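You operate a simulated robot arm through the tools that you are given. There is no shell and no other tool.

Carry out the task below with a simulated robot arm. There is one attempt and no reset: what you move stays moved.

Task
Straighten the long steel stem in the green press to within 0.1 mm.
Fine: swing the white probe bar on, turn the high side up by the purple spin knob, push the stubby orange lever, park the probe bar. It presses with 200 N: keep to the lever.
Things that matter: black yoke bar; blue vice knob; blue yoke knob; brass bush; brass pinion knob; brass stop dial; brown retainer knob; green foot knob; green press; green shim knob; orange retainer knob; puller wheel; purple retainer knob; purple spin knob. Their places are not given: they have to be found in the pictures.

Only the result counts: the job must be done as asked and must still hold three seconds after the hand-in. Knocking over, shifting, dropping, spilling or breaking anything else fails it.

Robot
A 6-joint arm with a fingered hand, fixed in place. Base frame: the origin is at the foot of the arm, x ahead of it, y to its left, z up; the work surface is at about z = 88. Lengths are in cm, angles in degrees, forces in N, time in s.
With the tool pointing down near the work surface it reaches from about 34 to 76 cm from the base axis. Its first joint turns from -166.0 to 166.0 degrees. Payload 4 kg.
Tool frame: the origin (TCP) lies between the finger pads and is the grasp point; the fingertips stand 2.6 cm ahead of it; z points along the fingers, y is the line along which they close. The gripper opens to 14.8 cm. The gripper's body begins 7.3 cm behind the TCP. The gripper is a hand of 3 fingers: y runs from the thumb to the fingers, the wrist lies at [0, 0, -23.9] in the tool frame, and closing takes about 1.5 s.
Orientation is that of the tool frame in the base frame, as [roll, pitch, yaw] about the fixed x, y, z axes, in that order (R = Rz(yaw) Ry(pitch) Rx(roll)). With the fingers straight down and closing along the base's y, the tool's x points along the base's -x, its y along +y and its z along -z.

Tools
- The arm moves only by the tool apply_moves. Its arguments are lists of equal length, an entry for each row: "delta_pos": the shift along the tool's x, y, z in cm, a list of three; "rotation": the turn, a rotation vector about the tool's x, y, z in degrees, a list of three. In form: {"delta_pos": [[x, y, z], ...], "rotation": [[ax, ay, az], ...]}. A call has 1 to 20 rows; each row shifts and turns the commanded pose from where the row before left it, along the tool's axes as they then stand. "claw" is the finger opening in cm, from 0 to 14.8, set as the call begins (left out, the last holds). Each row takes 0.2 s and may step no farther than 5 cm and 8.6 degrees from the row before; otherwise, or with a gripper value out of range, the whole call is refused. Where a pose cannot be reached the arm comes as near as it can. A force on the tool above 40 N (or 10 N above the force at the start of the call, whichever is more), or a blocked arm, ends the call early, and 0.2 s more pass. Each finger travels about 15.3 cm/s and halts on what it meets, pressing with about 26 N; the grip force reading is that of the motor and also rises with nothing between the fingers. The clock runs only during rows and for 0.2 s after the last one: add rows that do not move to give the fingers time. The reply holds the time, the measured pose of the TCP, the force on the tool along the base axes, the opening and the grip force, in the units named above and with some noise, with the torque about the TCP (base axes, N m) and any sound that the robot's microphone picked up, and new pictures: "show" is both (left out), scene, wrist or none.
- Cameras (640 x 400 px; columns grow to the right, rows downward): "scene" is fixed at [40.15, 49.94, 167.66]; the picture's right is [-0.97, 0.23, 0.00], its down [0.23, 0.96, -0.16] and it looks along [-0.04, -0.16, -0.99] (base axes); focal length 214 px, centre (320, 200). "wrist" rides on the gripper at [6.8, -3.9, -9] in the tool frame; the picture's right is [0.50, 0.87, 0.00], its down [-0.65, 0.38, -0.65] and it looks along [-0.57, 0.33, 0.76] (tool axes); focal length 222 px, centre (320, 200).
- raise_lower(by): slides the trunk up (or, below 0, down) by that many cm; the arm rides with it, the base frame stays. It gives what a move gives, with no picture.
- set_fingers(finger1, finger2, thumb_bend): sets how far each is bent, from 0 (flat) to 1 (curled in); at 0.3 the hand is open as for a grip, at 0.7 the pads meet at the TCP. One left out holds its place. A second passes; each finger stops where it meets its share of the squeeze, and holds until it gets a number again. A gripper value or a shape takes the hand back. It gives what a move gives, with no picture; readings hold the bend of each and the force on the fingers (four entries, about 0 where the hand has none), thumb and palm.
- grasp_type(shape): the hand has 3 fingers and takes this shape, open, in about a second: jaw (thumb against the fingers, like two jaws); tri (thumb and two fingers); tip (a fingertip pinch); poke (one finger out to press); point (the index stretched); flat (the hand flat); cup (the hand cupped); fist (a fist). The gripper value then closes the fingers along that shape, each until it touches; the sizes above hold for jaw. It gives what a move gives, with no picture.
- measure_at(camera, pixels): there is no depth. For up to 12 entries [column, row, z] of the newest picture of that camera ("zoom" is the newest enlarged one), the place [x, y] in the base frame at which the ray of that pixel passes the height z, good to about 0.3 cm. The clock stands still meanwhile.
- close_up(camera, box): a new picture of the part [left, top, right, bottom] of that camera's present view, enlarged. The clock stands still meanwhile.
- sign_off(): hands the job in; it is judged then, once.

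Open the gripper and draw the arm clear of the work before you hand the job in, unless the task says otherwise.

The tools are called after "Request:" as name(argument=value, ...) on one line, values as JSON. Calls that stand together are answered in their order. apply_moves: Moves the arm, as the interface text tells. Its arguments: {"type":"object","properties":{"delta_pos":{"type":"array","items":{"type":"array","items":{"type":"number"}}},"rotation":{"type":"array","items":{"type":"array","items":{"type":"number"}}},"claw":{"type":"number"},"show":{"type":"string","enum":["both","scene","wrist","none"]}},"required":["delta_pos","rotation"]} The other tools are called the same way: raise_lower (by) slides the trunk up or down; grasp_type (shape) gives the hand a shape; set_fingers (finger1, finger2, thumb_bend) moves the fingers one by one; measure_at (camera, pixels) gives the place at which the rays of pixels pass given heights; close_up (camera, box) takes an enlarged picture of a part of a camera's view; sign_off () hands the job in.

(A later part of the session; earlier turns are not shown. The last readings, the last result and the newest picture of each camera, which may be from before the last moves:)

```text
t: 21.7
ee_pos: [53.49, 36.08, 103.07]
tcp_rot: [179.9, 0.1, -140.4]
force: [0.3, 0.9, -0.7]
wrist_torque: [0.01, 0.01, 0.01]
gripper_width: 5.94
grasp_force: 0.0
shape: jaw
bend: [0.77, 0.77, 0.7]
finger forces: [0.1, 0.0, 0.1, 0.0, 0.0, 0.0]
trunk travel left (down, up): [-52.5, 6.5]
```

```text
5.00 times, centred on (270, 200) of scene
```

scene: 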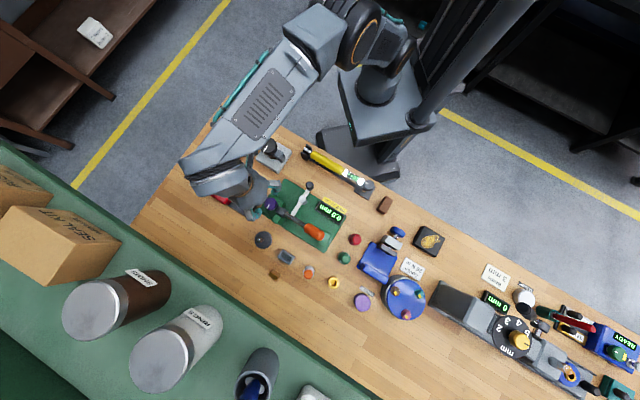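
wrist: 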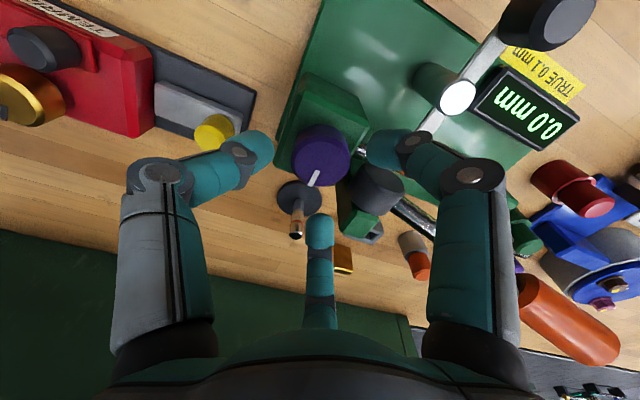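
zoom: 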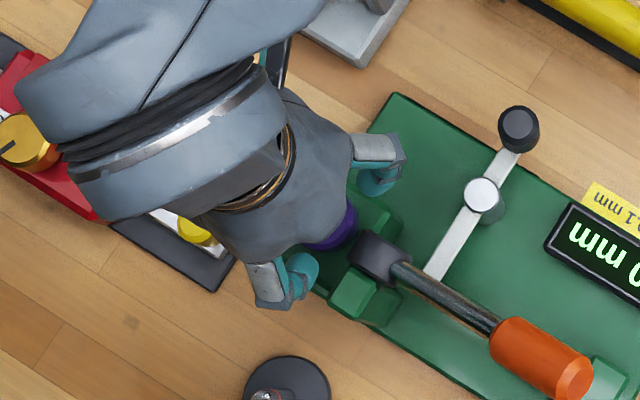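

The knob's top is at (321, 160), right on the axis, with clearance to hub and bracket. I lower 3 cm so the fingertips sit beside the knob.

Request:
apply_moves(delta_pos=[[0, 0, 1.0], [0, 0, 1.0], [0, 0, 1.0], [0, 0, 0]], rotation=[[0, 0, 0], [0, 0, 0], [0, 0, 0], [0, 0, 0]], show="wrist")

Request:
close_up(camera="wrist", box=[220, 70, 420, 270])

Request:
close_up(camera="scene", box=[230, 160, 310, 240])

```text
t: 22.7
ee_pos: [53.38, 36.2, 100.15]
tcp_rot: [179.9, 0.1, -140.3]
force: [-0.6, -0.5, -0.2]
wrist_torque: [-0.03, 0.04, 0.02]
gripper_width: 5.98
grasp_force: 0.1
shape: jaw
bend: [0.77, 0.77, 0.7]
finger forces: [0.0, 0.1, 0.0, 0.0, 0.1, 0.1]
trunk travel left (down, up): [-52.5, 6.5]
```

wrist: 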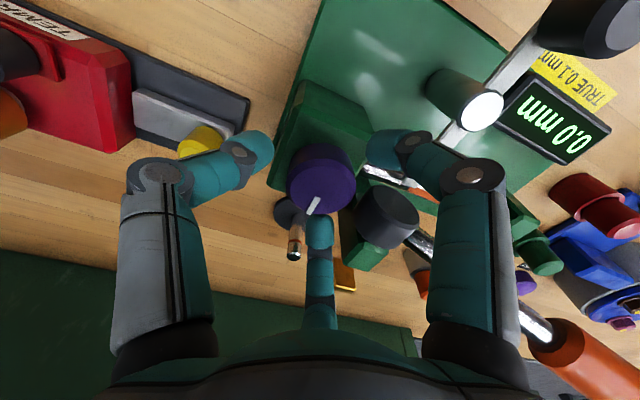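

```text
2.00 times, centred on (320, 170) of wrist
```

zoom: 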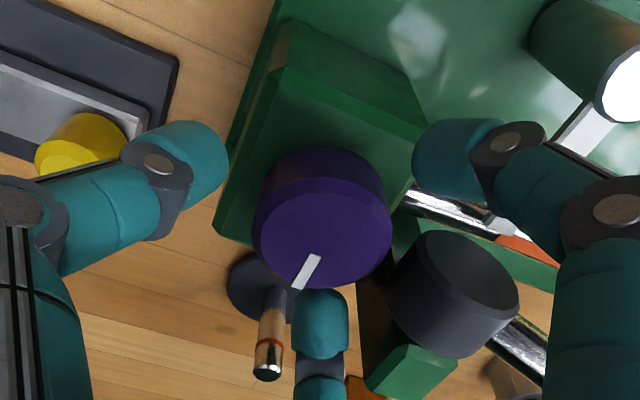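

```text
5.00 times, centred on (270, 200) of scene
```

zoom: 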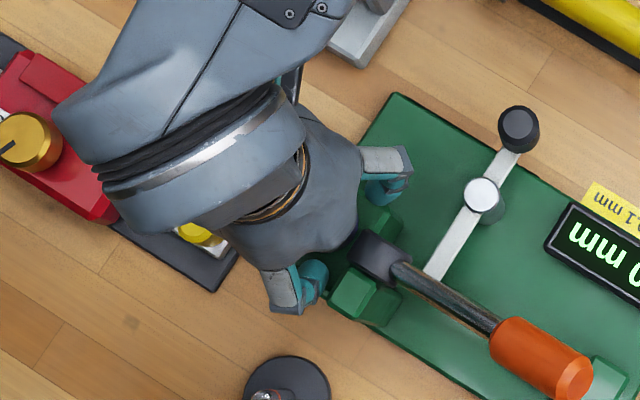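

The knob is centred at (320, 184) and the finger gap faces the hub. I grip it and turn 12° clockwise as a trial, watching the display.

Request:
apply_moves(delta_pos=[[0, 0, 0], [0, 0, 0], [0, 0, 0], [0, 0, 0], [0, 0, 0], [0, 0, 0], [0, 0, 0], [0, 0, 0], [0, 0, 0]], rotation=[[0, 0, 0], [0, 0, 0], [0, 0, 0], [0, 0, 0], [0, 0, 0], [0, 0, 4], [0, 0, 4], [0, 0, 4], [0, 0, 0]], claw=2.5, show="wrist")

Request:
close_up(camera="scene", box=[250, 170, 370, 250])

Request:
close_up(camera="wrist", box=[220, 70, 420, 270])

```text
t: 24.7
ee_pos: [53.51, 36.19, 99.95]
tcp_rot: [179.9, -0.1, -152.3]
force: [0.2, 2.4, -2.0]
wrist_torque: [0.03, 0.02, 0.07]
gripper_width: 3.36
grasp_force: 25.7
shape: jaw
bend: [0.76, 0.76, 0.7]
finger forces: [27.4, 23.5, 0.0, 0.0, 21.1, 0.0]
trunk travel left (down, up): [-52.5, 6.5]
```

wrist: 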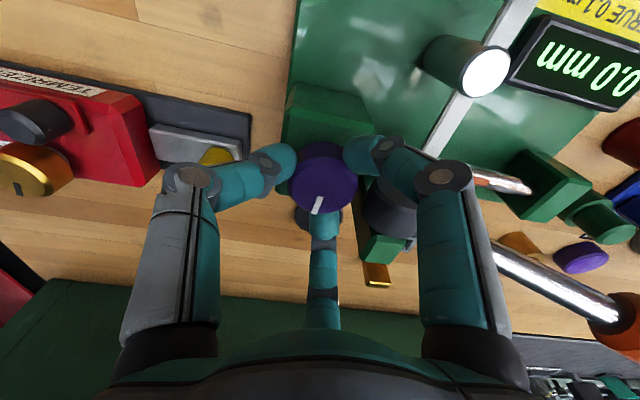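

```text
5.00 times, centred on (310, 210) of scene
```

zoom: 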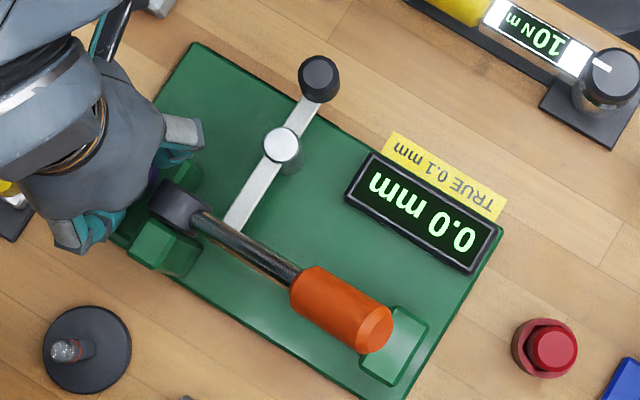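

```text
2.00 times, centred on (320, 170) of wrist
```

zoom: 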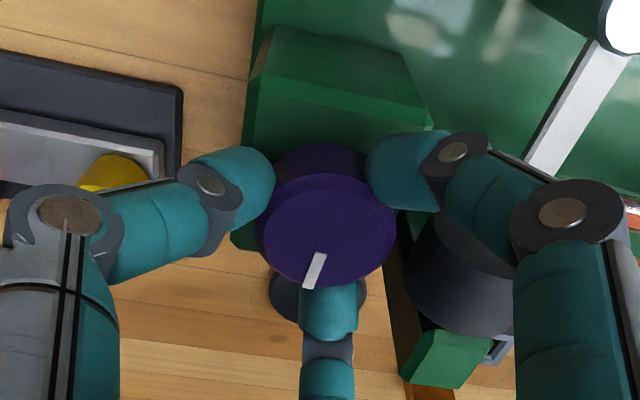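

The display still reads 0.0 mm and the white mark suggests the knob hardly followed. I turn back counterclockwise 20° in the same grip and compare the mark closely.

Request:
apply_moves(delta_pos=[[0, 0, 0], [0, 0, 0], [0, 0, 0], [0, 0, 0], [0, 0, 0], [0, 0, 0]], rotation=[[0, 0, -4], [0, 0, -4], [0, 0, -4], [0, 0, -4], [0, 0, -4], [0, 0, 0]], show="wrist")

Request:
close_up(camera="wrist", box=[220, 70, 420, 270])

```text
t: 26.1
ee_pos: [53.29, 36.12, 100.1]
tcp_rot: [-180.0, 0.0, -132.3]
force: [-9.7, -8.4, -2.5]
wrist_torque: [-0.17, 0.13, -0.44]
gripper_width: 3.3
grasp_force: 25.8
shape: jaw
bend: [0.76, 0.75, 0.7]
finger forces: [23.3, 28.0, 0.1, 0.0, 24.6, 0.1]
trunk travel left (down, up): [-52.5, 6.5]
```

wrist: 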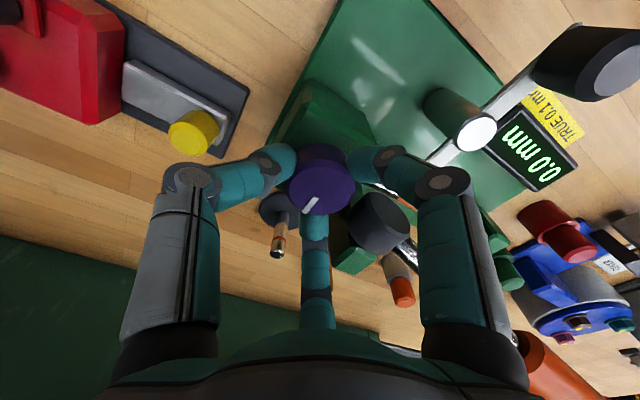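

```text
2.00 times, centred on (320, 170) of wrist
```

zoom: 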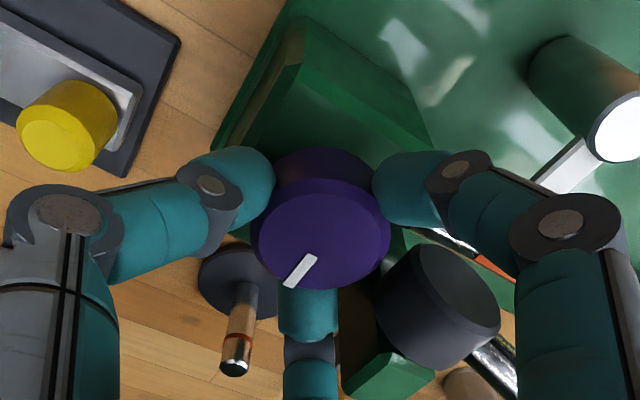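

The mark stayed near base azimuth 45° in all views, so the fingers slip rather than turn the knob. I turn clockwise in small steps with only readings, to see the torque build-up.

Request:
apply_moves(delta_pos=[[0, 0, 0], [0, 0, 0]], rotation=[[0, 0, 4], [0, 0, 4]], show="none")

Request:
apply_moves(delta_pos=[[0, 0, 0], [0, 0, 0]], rotation=[[0, 0, 4], [0, 0, 4]], show="wrist")

Request:
close_up(camera="wrist", box=[250, 120, 390, 250])

```text
t: 26.7
ee_pos: [53.43, 36.31, 100.1]
tcp_rot: [-180.0, 0.1, -140.4]
force: [-6.9, -5.4, -1.7]
wrist_torque: [-0.16, 0.12, -0.08]
gripper_width: 3.33
grasp_force: 25.5
shape: jaw
bend: [0.76, 0.76, 0.7]
finger forces: [27.9, 23.6, 0.1, 0.1, 25.0, 0.0]
trunk travel left (down, up): [-52.5, 6.5]
```

```text
t: 27.3
ee_pos: [53.55, 36.35, 100.05]
tcp_rot: [179.9, 0.2, -148.3]
force: [-0.5, -0.6, -2.2]
wrist_torque: [-0.04, 0.05, 0.07]
gripper_width: 3.31
grasp_force: 25.4
shape: jaw
bend: [0.76, 0.76, 0.7]
finger forces: [27.2, 23.4, 0.0, 0.0, 24.3, 0.0]
trunk travel left (down, up): [-52.5, 6.5]
```

wrist: 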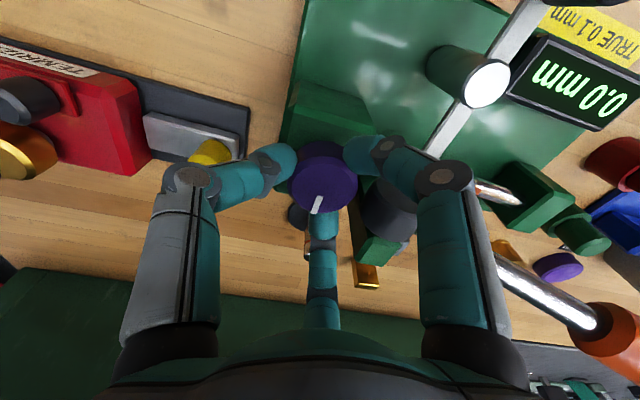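

```text
3.08 times, centred on (320, 185) of wrist
```

zoom: 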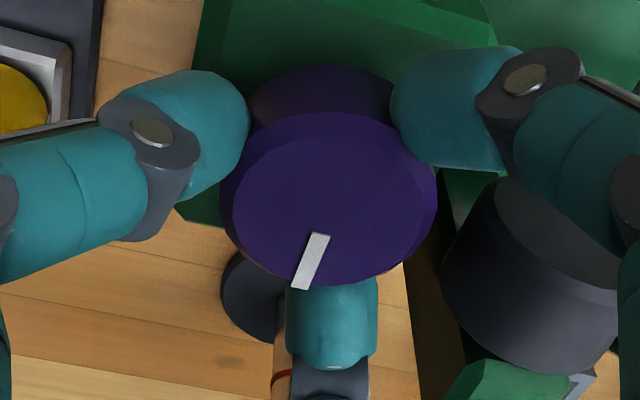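

The mark is still at azimuth ~47°, so the grip slips. I open, lower the fingertips 0.4 cm for a deeper bite, regrip fully and turn slowly.

Request:
apply_moves(delta_pos=[[0, 0, 0], [0, 0, 0], [0, 0, 0.2], [0, 0, 0.2], [0, 0, 0], [0, 0, 0]], rotation=[[0, 0, 0], [0, 0, 0], [0, 0, -2], [0, 0, -3], [0, 0, -3], [0, 0, 0]], claw=5.4, show="wrist")

Request:
close_up(camera="wrist", box=[250, 120, 390, 250])

```text
t: 28.7
ee_pos: [53.47, 36.2, 99.55]
tcp_rot: [179.9, 0.2, -140.3]
force: [-0.2, 0.0, -0.1]
wrist_torque: [0.01, -0.02, -0.01]
gripper_width: 5.36
grasp_force: 0.1
shape: jaw
bend: [0.77, 0.77, 0.7]
finger forces: [0.0, 0.0, 0.1, 0.0, 0.0, 0.1]
trunk travel left (down, up): [-52.5, 6.5]
```

wrist: 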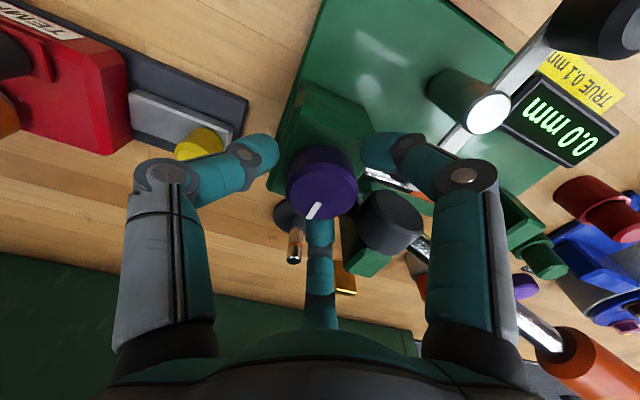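

```text
3.08 times, centred on (320, 185) of wrist
```

zoom: 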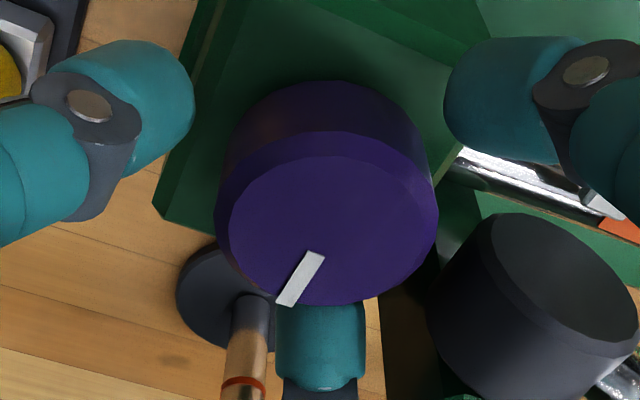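

The mark reads azimuth ~47° (unchanged). I now grip with full closing and turn slowly, 1.5° per row.

Request:
apply_moves(delta_pos=[[0, 0, 0], [0, 0, 0], [0, 0, 0], [0, 0, 0], [0, 0, 0], [0, 0, 0], [0, 0, 0], [0, 0, 0], [0, 0, 0], [0, 0, 0], [0, 0, 0], [0, 0, 0], [0, 0, 0]], rotation=[[0, 0, 0], [0, 0, 0], [0, 0, 0], [0, 0, 0], [0, 0, 0], [0, 0, 1.5], [0, 0, 1.5], [0, 0, 1.5], [0, 0, 1.5], [0, 0, 1.5], [0, 0, 1.5], [0, 0, 1.5], [0, 0, 1.5]], claw=0, show="wrist")

Request:
close_up(camera="wrist", box=[250, 120, 390, 250])

Request:
close_up(camera="scene", box=[240, 170, 310, 240])

```text
t: 31.5
ee_pos: [53.51, 36.19, 99.49]
tcp_rot: [179.8, 0.1, -152.4]
force: [-0.5, 0.0, -9.7]
wrist_torque: [-0.08, 0.06, 0.08]
gripper_width: 3.44
grasp_force: 25.9
shape: jaw
bend: [0.76, 0.76, 0.7]
finger forces: [25.6, 21.6, 0.1, 0.0, 24.2, 0.0]
trunk travel left (down, up): [-52.5, 6.5]
```

wrist: 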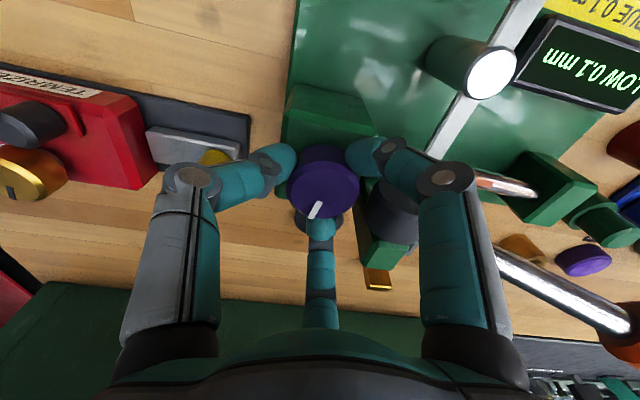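

```text
3.08 times, centred on (320, 185) of wrist
```

zoom: 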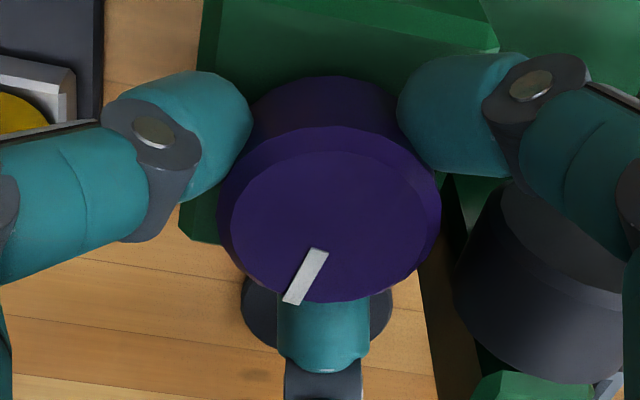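

```text
5.71 times, centred on (275, 205) of scene
```

zoom: 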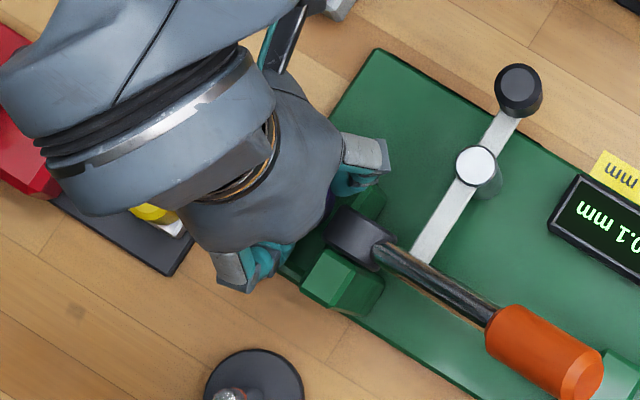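

The display now reads "LOW 0.1 mm" and the mark moved to azimuth ~37°, so the deeper grip turns the knob; clockwise is the low direction. I turn counterclockwise about 24° slowly.

Request:
apply_moves(delta_pos=[[0, 0, 0], [0, 0, 0], [0, 0, 0], [0, 0, 0], [0, 0, 0], [0, 0, 0], [0, 0, 0], [0, 0, 0], [0, 0, 0], [0, 0, 0], [0, 0, 0], [0, 0, 0], [0, 0, 0]], rotation=[[0, 0, -2], [0, 0, -2], [0, 0, -2], [0, 0, -2], [0, 0, -2], [0, 0, -2], [0, 0, -2], [0, 0, -2], [0, 0, -2], [0, 0, -2], [0, 0, -2], [0, 0, -2], [0, 0, 0]], show="wrist")

Request:
close_up(camera="wrist", box=[250, 120, 390, 250])

Request:
close_up(camera="scene", box=[240, 170, 360, 250])

```text
t: 34.3
ee_pos: [53.36, 36.0, 99.59]
tcp_rot: [179.8, 0.1, -128.3]
force: [-8.1, -6.7, -12.9]
wrist_torque: [-0.1, 0.1, -0.36]
gripper_width: 3.33
grasp_force: 26.1
shape: jaw
bend: [0.76, 0.76, 0.7]
finger forces: [20.7, 26.9, 0.0, 0.0, 23.8, 0.1]
trunk travel left (down, up): [-52.5, 6.5]
```

wrist: 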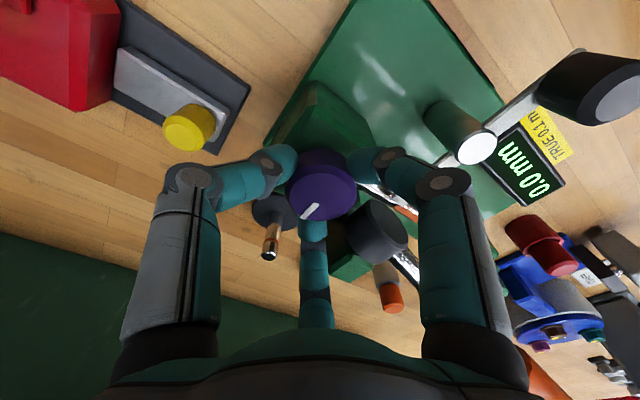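

```text
3.08 times, centred on (320, 185) of wrist
```

zoom: 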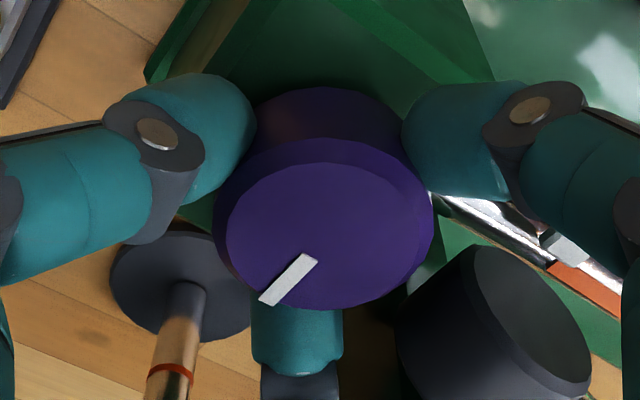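

```text
5.00 times, centred on (300, 210) of scene
```

zoom: 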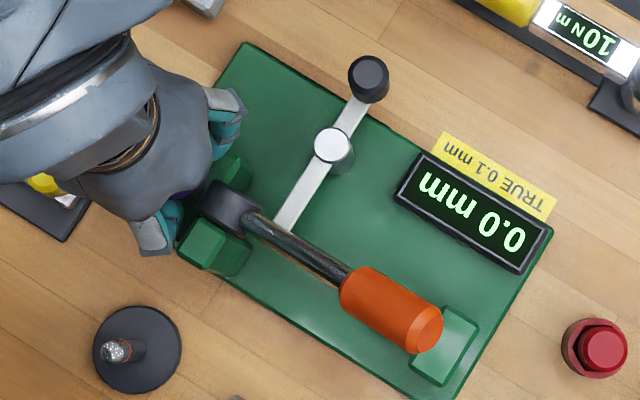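

The mark moved to about azimuth 51°, display back at "0.0 mm"; side forces grow past yaw ~227°, so I keep strokes shorter. I open slightly, swing the hand back clockwise 27° and regrip.

Request:
apply_moves(delta_pos=[[0, 0, 0], [0, 0, 0], [0, 0, 0], [0, 0, 0], [0, 0, 0], [0, 0, 0], [0, 0, 0]], rotation=[[0, 0, 0], [0, 0, 0], [0, 0, 6.75], [0, 0, 6.75], [0, 0, 6.75], [0, 0, 6.75], [0, 0, 0]], claw=5.2, show="wrist")

Request:
close_up(camera="wrist", box=[250, 120, 390, 250])

```text
t: 35.9
ee_pos: [53.36, 36.13, 99.63]
tcp_rot: [179.9, 0.1, -155.2]
force: [-1.0, -0.3, -0.3]
wrist_torque: [0.02, -0.02, -0.01]
gripper_width: 5.18
grasp_force: 0.1
shape: jaw
bend: [0.77, 0.77, 0.7]
finger forces: [0.0, 0.1, 0.0, 0.1, 0.1, 0.0]
trunk travel left (down, up): [-52.5, 6.5]
```

wrist: 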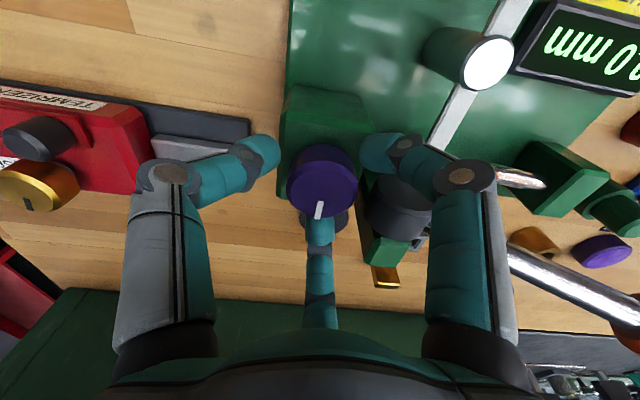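

```text
3.08 times, centred on (320, 185) of wrist
```

zoom: 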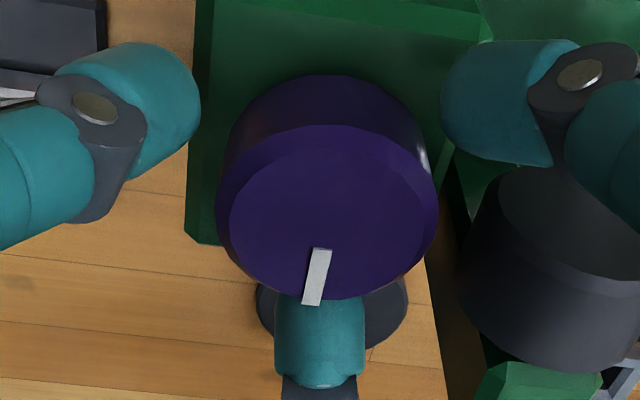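

The mark sits at azimuth ~47–50° with the hand back at yaw 205°. I centre a touch better, regrip and turn counterclockwise 21° slowly.

Request:
apply_moves(delta_pos=[[0.09, 0.095, 0.15], [0, 0, 0], [0, 0, 0], [0, 0, 0], [0, 0, 0], [0, 0, 0], [0, 0, 0], [0, 0, 0], [0, 0, 0], [0, 0, 0], [0, 0, 0], [0, 0, 0], [0, 0, 0], [0, 0, 0], [0, 0, 0], [0, 0, 0], [0, 0, 0], [0, 0, 0], [0, 0, 0]], rotation=[[0, 0, 0], [0, 0, 0], [0, 0, 0], [0, 0, 0], [0, 0, 0], [0, 0, -1.5], [0, 0, -1.5], [0, 0, -1.5], [0, 0, -1.5], [0, 0, -1.5], [0, 0, -1.5], [0, 0, -1.5], [0, 0, -1.5], [0, 0, -1.5], [0, 0, -1.5], [0, 0, -1.5], [0, 0, -1.5], [0, 0, -1.5], [0, 0, -1.5]], claw=0, show="wrist")

Request:
close_up(camera="wrist", box=[250, 120, 390, 250])

```text
t: 39.9
ee_pos: [53.34, 36.06, 99.47]
tcp_rot: [179.9, 0.1, -134.3]
force: [-8.3, -12.5, -1.9]
wrist_torque: [-0.25, 0.08, -0.39]
gripper_width: 3.37
grasp_force: 26.2
shape: jaw
bend: [0.76, 0.76, 0.7]
finger forces: [24.4, 24.3, 0.0, 0.0, 25.9, 0.1]
trunk travel left (down, up): [-52.5, 6.5]
```

wrist: 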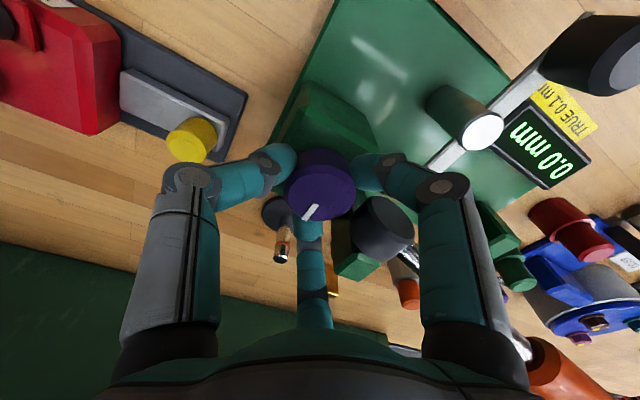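

```text
3.08 times, centred on (320, 185) of wrist
```

zoom: 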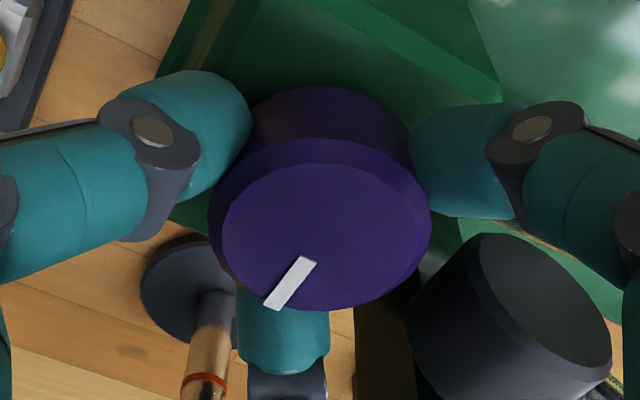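

All three fingertips are wound sideways but the mark stays at ~49°, so counterclockwise seems to be at a stop; clockwise moved freely. I release, regrip here and turn clockwise 21°.

Request:
apply_moves(delta_pos=[[0, 0, 0], [0, 0, 0], [0, 0, 0], [0, 0, 0]], rotation=[[0, 0, 0], [0, 0, 0], [0, 0, 0], [0, 0, 0]], claw=5.2, show="none")

Request:
close_up(camera="wrist", box=[250, 120, 390, 250])

Request:
apply_moves(delta_pos=[[0, 0, 0], [0, 0, 0], [0, 0, 0], [0, 0, 0], [0, 0, 0], [0, 0, 0], [0, 0, 0], [0, 0, 0], [0, 0, 0], [0, 0, 0], [0, 0, 0], [0, 0, 0], [0, 0, 0], [0, 0, 0], [0, 0, 0], [0, 0, 0], [0, 0, 0], [0, 0, 0], [0, 0, 0]], rotation=[[0, 0, 0], [0, 0, 0], [0, 0, 0], [0, 0, 0], [0, 0, 0], [0, 0, 1.5], [0, 0, 1.5], [0, 0, 1.5], [0, 0, 1.5], [0, 0, 1.5], [0, 0, 1.5], [0, 0, 1.5], [0, 0, 1.5], [0, 0, 1.5], [0, 0, 1.5], [0, 0, 1.5], [0, 0, 1.5], [0, 0, 1.5], [0, 0, 1.5]], claw=0, show="wrist")

Request:
close_up(camera="wrist", box=[250, 120, 390, 250])

Request:
close_up(camera="scene", box=[240, 170, 360, 250])

```text
t: 40.9
ee_pos: [53.38, 36.16, 99.46]
tcp_rot: [-180.0, 0.2, -134.3]
force: [-0.4, -0.4, 0.5]
wrist_torque: [0.0, 0.01, -0.02]
gripper_width: 5.16
grasp_force: 0.2
shape: jaw
bend: [0.77, 0.77, 0.7]
finger forces: [0.0, 0.0, 0.0, 0.0, 0.0, 0.0]
trunk travel left (down, up): [-52.5, 6.5]
```

```text
3.08 times, centred on (320, 185) of wrist
```

zoom: 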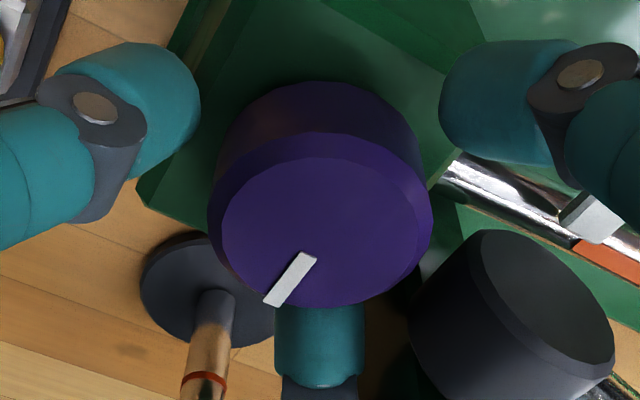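

```text
t: 44.9
ee_pos: [53.34, 36.26, 99.53]
tcp_rot: [179.8, 0.1, -155.3]
force: [1.2, 0.9, -4.4]
wrist_torque: [-0.01, -0.01, 0.06]
gripper_width: 3.42
grasp_force: 25.6
shape: jaw
bend: [0.76, 0.76, 0.7]
finger forces: [22.9, 24.9, 0.0, 0.0, 23.7, 0.1]
trunk travel left (down, up): [-52.5, 6.5]
```

wrist: 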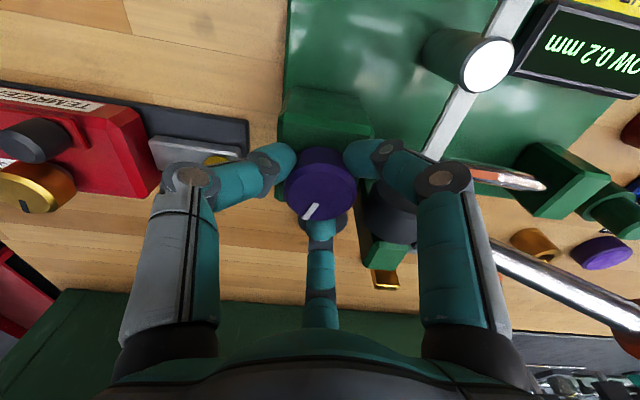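

```text
3.08 times, centred on (320, 185) of wrist
```

zoom: 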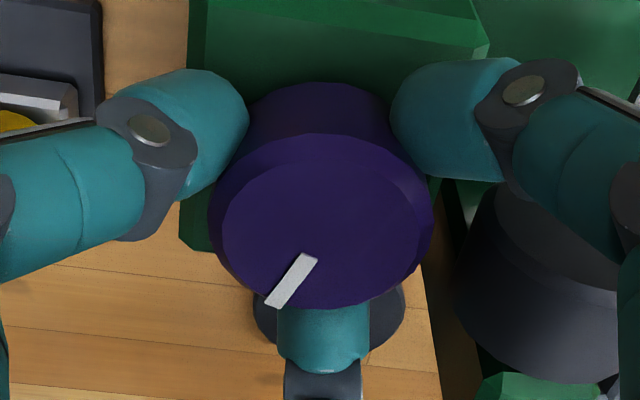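

```text
5.00 times, centred on (300, 210) of scene
```

zoom: 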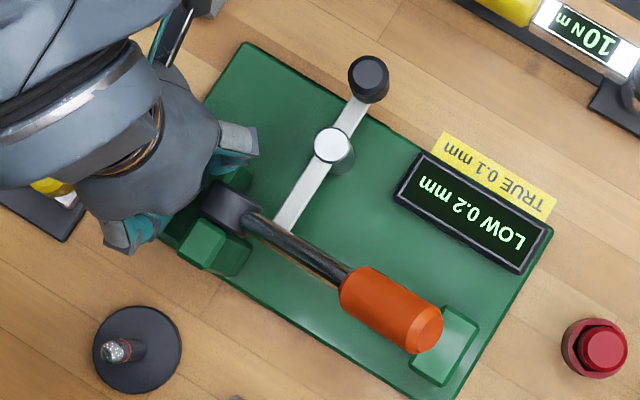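

Clockwise turned fully with the hand: the mark is at azimuth ~27° and the display says "LOW 0.2 mm". So I ratchet clockwise in strokes of about 27° until the high side comes up, checking after each.

Request:
apply_moves(delta_pos=[[0, 0, 0], [0, 0, 0], [0, 0, 0], [0, 0, 0], [0, 0, 0], [0, 0, 0], [0, 0, 0]], rotation=[[0, 0, 0], [0, 0, 0], [0, 0, -6.75], [0, 0, -6.75], [0, 0, -6.75], [0, 0, -6.75], [0, 0, 0]], claw=5.2, show="none")

Request:
apply_moves(delta_pos=[[0, 0, 0], [0, 0, 0], [0, 0, 0], [0, 0, 0], [0, 0, 0], [0, 0, 0], [0, 0, 0], [0, 0, 0], [0, 0, 0], [0, 0, 0], [0, 0, 0], [0, 0, 0], [0, 0, 0], [0, 0, 0], [0, 0, 0]], rotation=[[0, 0, 0], [0, 0, 0], [0, 0, 0], [0, 0, 0], [0, 0, 2.7], [0, 0, 2.7], [0, 0, 2.7], [0, 0, 2.7], [0, 0, 2.7], [0, 0, 2.7], [0, 0, 2.7], [0, 0, 2.7], [0, 0, 2.7], [0, 0, 2.7], [0, 0, 0]], claw=0, show="wrist")

Request:
close_up(camera="wrist", box=[250, 120, 390, 250])

Request:
close_up(camera="scene", box=[240, 170, 360, 250])

```text
t: 46.5
ee_pos: [53.37, 36.18, 99.35]
tcp_rot: [180.0, 0.0, -128.2]
force: [5.9, -3.3, 1.8]
wrist_torque: [0.15, 0.07, -0.36]
gripper_width: 5.13
grasp_force: 0.1
shape: jaw
bend: [0.77, 0.77, 0.7]
finger forces: [0.0, 6.1, 0.0, 0.1, 0.1, 0.0]
trunk travel left (down, up): [-52.5, 6.5]
```

```text
t: 49.7
ee_pos: [53.36, 36.2, 99.43]
tcp_rot: [179.9, 0.1, -155.3]
force: [-2.0, -3.7, -4.7]
wrist_torque: [-0.11, 0.06, 0.05]
gripper_width: 3.46
grasp_force: 25.9
shape: jaw
bend: [0.76, 0.77, 0.7]
finger forces: [26.0, 21.8, 0.0, 0.0, 23.6, 0.0]
trunk travel left (down, up): [-52.5, 6.5]
```

wrist: 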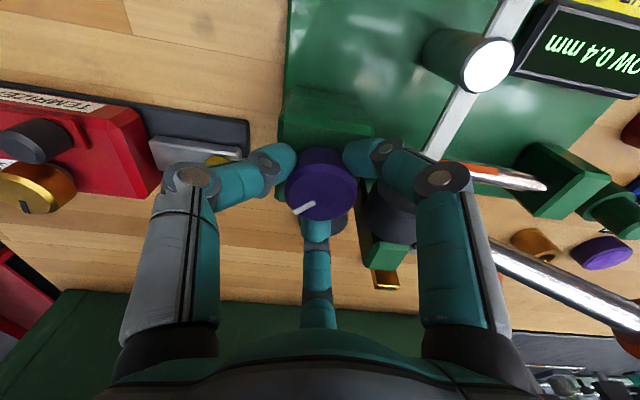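

```text
3.08 times, centred on (320, 185) of wrist
```

zoom: 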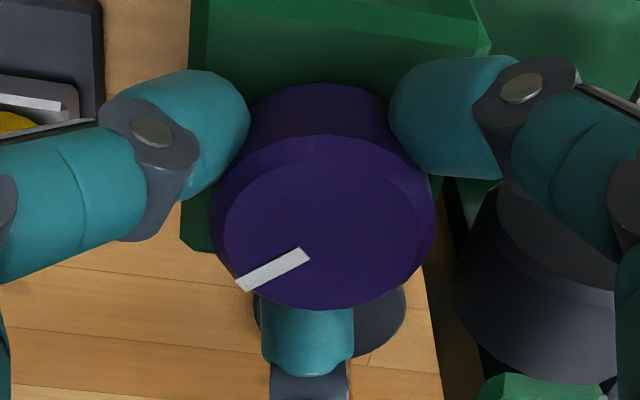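

```text
5.00 times, centred on (300, 210) of scene
```

zoom: 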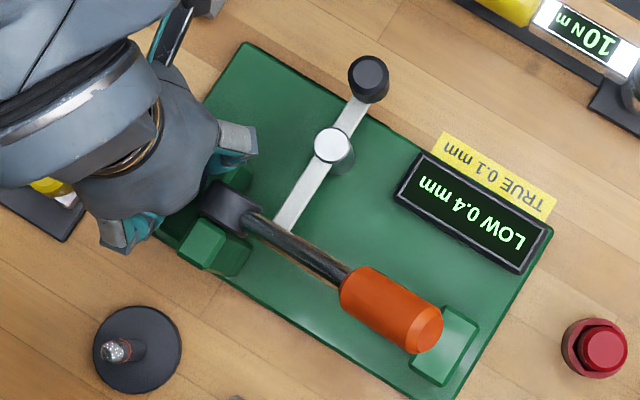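

"LOW 0.4 mm" now with the mark at about azimuth 0°. The back-swing at yaw 231.7° brushed the bracket (6 N), so I limit it to ~228° and run two more 24° clockwise strokes.

Request:
apply_moves(delta_pos=[[0, 0, 0], [0, 0, 0], [0, 0, 0], [0, 0, 0], [0, 0, 0], [0, 0, 0], [0, 0, 0]], rotation=[[0, 0, 0], [0, 0, 0], [0, 0, -6], [0, 0, -6], [0, 0, -6], [0, 0, -6], [0, 0, 0]], claw=4.9, show="none")

Request:
apply_moves(delta_pos=[[0, 0, 0], [0, 0, 0], [0, 0, 0], [0, 0, 0], [0, 0, 0], [0, 0, 0], [0, 0, 0], [0, 0, 0], [0, 0, 0], [0, 0, 0], [0, 0, 0], [0, 0, 0], [0, 0, 0]], rotation=[[0, 0, 0], [0, 0, 0], [0, 0, 0], [0, 0, 0], [0, 0, 3], [0, 0, 3], [0, 0, 3], [0, 0, 3], [0, 0, 3], [0, 0, 3], [0, 0, 3], [0, 0, 3], [0, 0, 0]], claw=0, show="wrist")

Request:
apply_moves(delta_pos=[[0, 0, 0], [0, 0, 0], [0, 0, 0], [0, 0, 0], [0, 0, 0], [0, 0, 0], [0, 0, 0]], rotation=[[0, 0, 0], [0, 0, 0], [0, 0, -6], [0, 0, -6], [0, 0, -6], [0, 0, -6], [0, 0, 0]], claw=4.9, show="none")

Request:
apply_moves(delta_pos=[[0, 0, 0], [0, 0, 0], [0, 0, 0], [0, 0, 0], [0, 0, 0], [0, 0, 0], [0, 0, 0], [0, 0, 0], [0, 0, 0], [0, 0, 0], [0, 0, 0], [0, 0, 0], [0, 0, 0]], rotation=[[0, 0, 0], [0, 0, 0], [0, 0, 0], [0, 0, 0], [0, 0, 3], [0, 0, 3], [0, 0, 3], [0, 0, 3], [0, 0, 3], [0, 0, 3], [0, 0, 3], [0, 0, 3], [0, 0, 0]], claw=0, show="wrist")

Request:
close_up(camera="scene", box=[240, 170, 360, 250])

```text
t: 51.3
ee_pos: [53.37, 36.13, 99.39]
tcp_rot: [180.0, 0.1, -131.3]
force: [2.3, -0.9, 1.1]
wrist_torque: [0.07, 0.02, -0.15]
gripper_width: 4.88
grasp_force: 0.1
shape: jaw
bend: [0.77, 0.77, 0.7]
finger forces: [0.0, 2.2, 0.0, 0.1, 0.0, 0.1]
trunk travel left (down, up): [-52.5, 6.5]
```

```text
t: 54.1
ee_pos: [53.4, 36.15, 99.31]
tcp_rot: [179.9, 0.0, -155.3]
force: [-2.6, 0.0, -5.4]
wrist_torque: [-0.07, 0.1, 0.05]
gripper_width: 3.51
grasp_force: 26.5
shape: jaw
bend: [0.76, 0.77, 0.7]
finger forces: [26.2, 22.5, 0.1, 0.1, 23.5, 0.0]
trunk travel left (down, up): [-52.5, 6.5]
```

wrist: 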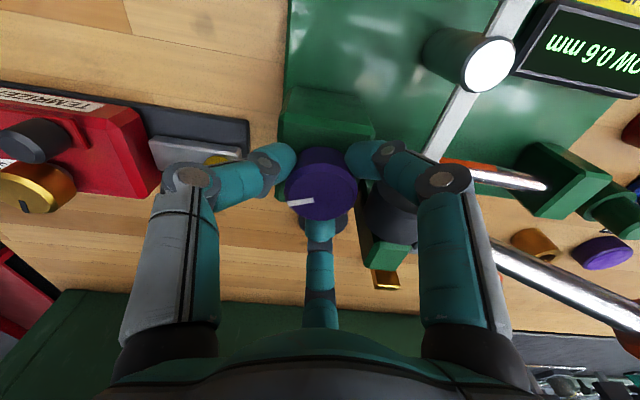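

```text
t: 55.7
ee_pos: [53.41, 36.24, 99.45]
tcp_rot: [-179.9, 0.1, -131.1]
force: [2.5, -0.6, 0.7]
wrist_torque: [0.04, 0.0, -0.15]
gripper_width: 4.89
grasp_force: 0.1
shape: jaw
bend: [0.77, 0.77, 0.7]
finger forces: [0.0, 2.4, 0.0, 0.0, 0.0, 0.0]
trunk travel left (down, up): [-52.5, 6.5]
```

```text
t: 58.5
ee_pos: [53.34, 36.18, 99.41]
tcp_rot: [179.9, -0.1, -155.3]
force: [-4.1, -0.9, -6.6]
wrist_torque: [-0.03, 0.12, 0.05]
gripper_width: 3.46
grasp_force: 25.4
shape: jaw
bend: [0.75, 0.77, 0.7]
finger forces: [27.2, 21.2, 0.1, 0.0, 23.2, 0.0]
trunk travel left (down, up): [-52.5, 6.5]
```

wrist: 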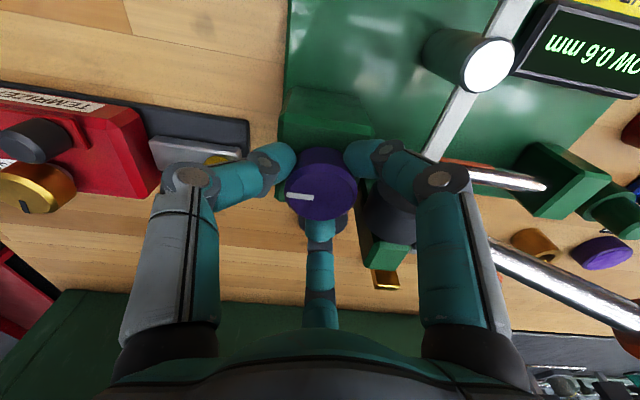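

```text
5.00 times, centred on (300, 210) of scene
```

zoom: 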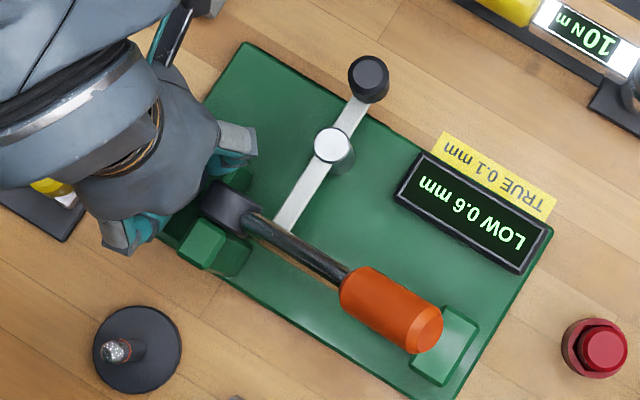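

Display "LOW 0.6 mm". I zoom on the mark to measure how far the knob turned in these strokes.

Request:
close_up(camera="wrist", box=[250, 120, 390, 250])

```text
3.08 times, centred on (320, 185) of wrist
```

zoom: 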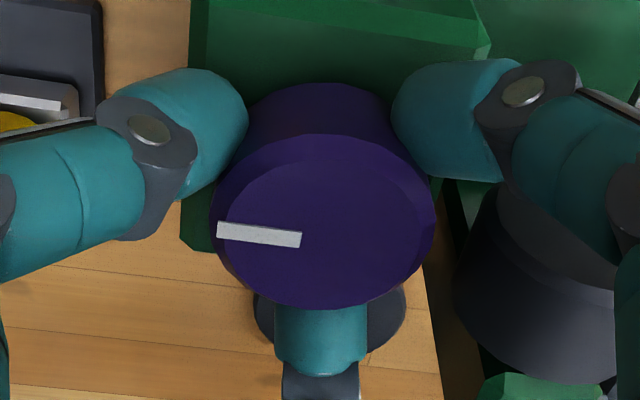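

The mark is at azimuth ≈ −43°, i.e. 91° turned, with the low maximum 0.6 mm there; the high side should come up about 180° further. I run four more clockwise strokes of 23°.

Request:
apply_moves(delta_pos=[[0, 0, 0], [0, 0, 0], [0, 0, 0], [0, 0, 0], [0, 0, 0], [0, 0, 0], [0, 0, 0]], rotation=[[0, 0, 0], [0, 0, 0], [0, 0, -5.75], [0, 0, -5.75], [0, 0, -5.75], [0, 0, -5.75], [0, 0, 0]], claw=4.9, show="none")

Request:
apply_moves(delta_pos=[[0, 0, 0], [0, 0, 0], [0, 0, 0], [0, 0, 0], [0, 0, 0], [0, 0, 0], [0, 0, 0], [0, 0, 0], [0, 0, 0], [0, 0, 0], [0, 0, 0], [0, 0, 0], [0, 0, 0], [0, 0, 0], [0, 0, 0]], rotation=[[0, 0, 0], [0, 0, 0], [0, 0, 0], [0, 0, 0], [0, 0, 2.3], [0, 0, 2.3], [0, 0, 2.3], [0, 0, 2.3], [0, 0, 2.3], [0, 0, 2.3], [0, 0, 2.3], [0, 0, 2.3], [0, 0, 2.3], [0, 0, 2.3], [0, 0, 0]], claw=0, show="wrist")

Request:
apply_moves(delta_pos=[[0, 0, 0], [0, 0, 0], [0, 0, 0], [0, 0, 0], [0, 0, 0], [0, 0, 0], [0, 0, 0]], rotation=[[0, 0, 0], [0, 0, 0], [0, 0, -5.75], [0, 0, -5.75], [0, 0, -5.75], [0, 0, -5.75], [0, 0, 0]], claw=4.9, show="none")

Request:
apply_moves(delta_pos=[[0, 0, 0], [0, 0, 0], [0, 0, 0], [0, 0, 0], [0, 0, 0], [0, 0, 0], [0, 0, 0], [0, 0, 0], [0, 0, 0], [0, 0, 0], [0, 0, 0], [0, 0, 0], [0, 0, 0], [0, 0, 0], [0, 0, 0]], rotation=[[0, 0, 0], [0, 0, 0], [0, 0, 0], [0, 0, 0], [0, 0, 2.3], [0, 0, 2.3], [0, 0, 2.3], [0, 0, 2.3], [0, 0, 2.3], [0, 0, 2.3], [0, 0, 2.3], [0, 0, 2.3], [0, 0, 2.3], [0, 0, 2.3], [0, 0, 0]], claw=0, show="wrist")

Request:
close_up(camera="wrist", box=[250, 120, 390, 250])

Request:
close_up(camera="scene", box=[240, 170, 360, 250])

```text
t: 60.1
ee_pos: [53.35, 36.19, 99.41]
tcp_rot: [-179.9, 0.1, -132.2]
force: [0.6, 0.3, 0.6]
wrist_torque: [0.03, 0.06, -0.05]
gripper_width: 4.87
grasp_force: 0.1
shape: jaw
bend: [0.77, 0.77, 0.7]
finger forces: [0.1, 1.1, 0.1, 0.0, 0.0, 0.0]
trunk travel left (down, up): [-52.5, 6.5]
```

```text
t: 63.3
ee_pos: [53.45, 36.37, 99.33]
tcp_rot: [179.9, 0.0, -155.3]
force: [-5.2, -1.9, -9.0]
wrist_torque: [-0.08, 0.12, 0.07]
gripper_width: 3.43
grasp_force: 25.8
shape: jaw
bend: [0.75, 0.77, 0.7]
finger forces: [27.5, 20.9, 0.0, 0.0, 22.8, 0.0]
trunk travel left (down, up): [-52.5, 6.5]
```

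wrist: 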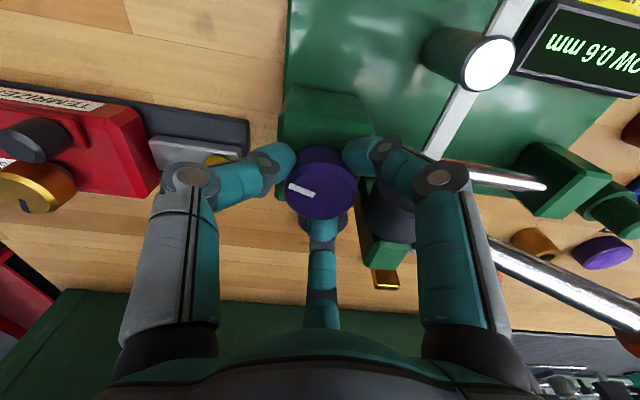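

```text
t: 64.9
ee_pos: [53.4, 36.15, 99.55]
tcp_rot: [-180.0, 0.2, -132.3]
force: [1.1, -0.1, -0.3]
wrist_torque: [0.02, 0.02, -0.08]
gripper_width: 4.88
grasp_force: 0.0
shape: jaw
bend: [0.77, 0.77, 0.7]
finger forces: [0.1, 0.8, 0.0, 0.0, 0.0, 0.0]
trunk travel left (down, up): [-52.5, 6.5]
```

```text
t: 68.1
ee_pos: [53.26, 36.33, 99.39]
tcp_rot: [179.9, 0.1, -155.3]
force: [-5.7, -3.0, -3.1]
wrist_torque: [-0.1, 0.09, 0.05]
gripper_width: 3.41
grasp_force: 26.1
shape: jaw
bend: [0.75, 0.77, 0.7]
finger forces: [27.5, 21.6, 0.1, 0.0, 24.9, 0.0]
trunk travel left (down, up): [-52.5, 6.5]
```

wrist: 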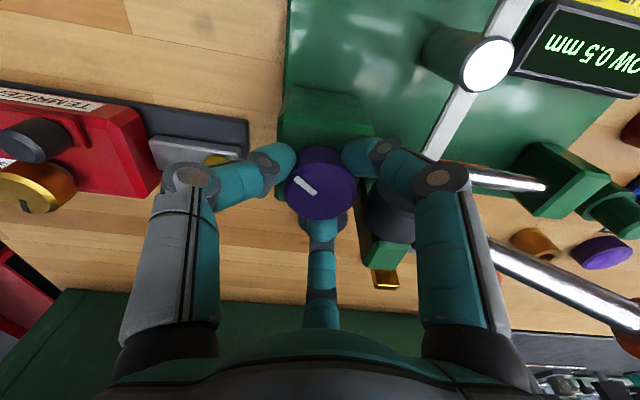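

```text
3.08 times, centred on (320, 185) of wrist
```

zoom: 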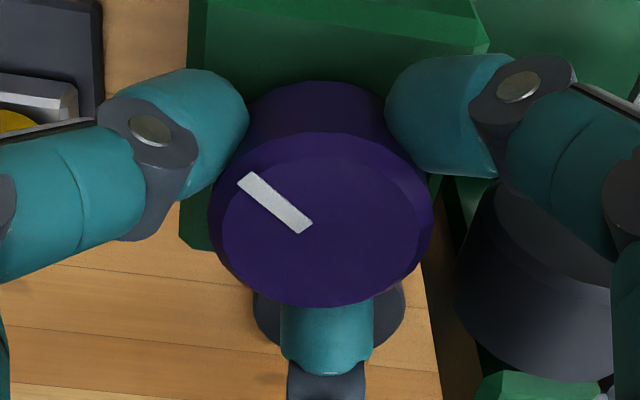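

```text
5.00 times, centred on (300, 210) of scene
```

zoom: 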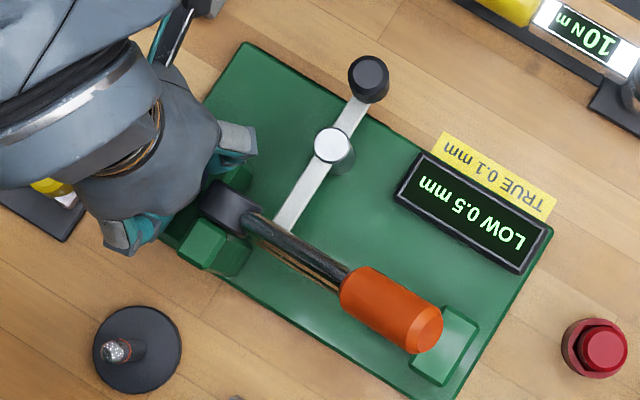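

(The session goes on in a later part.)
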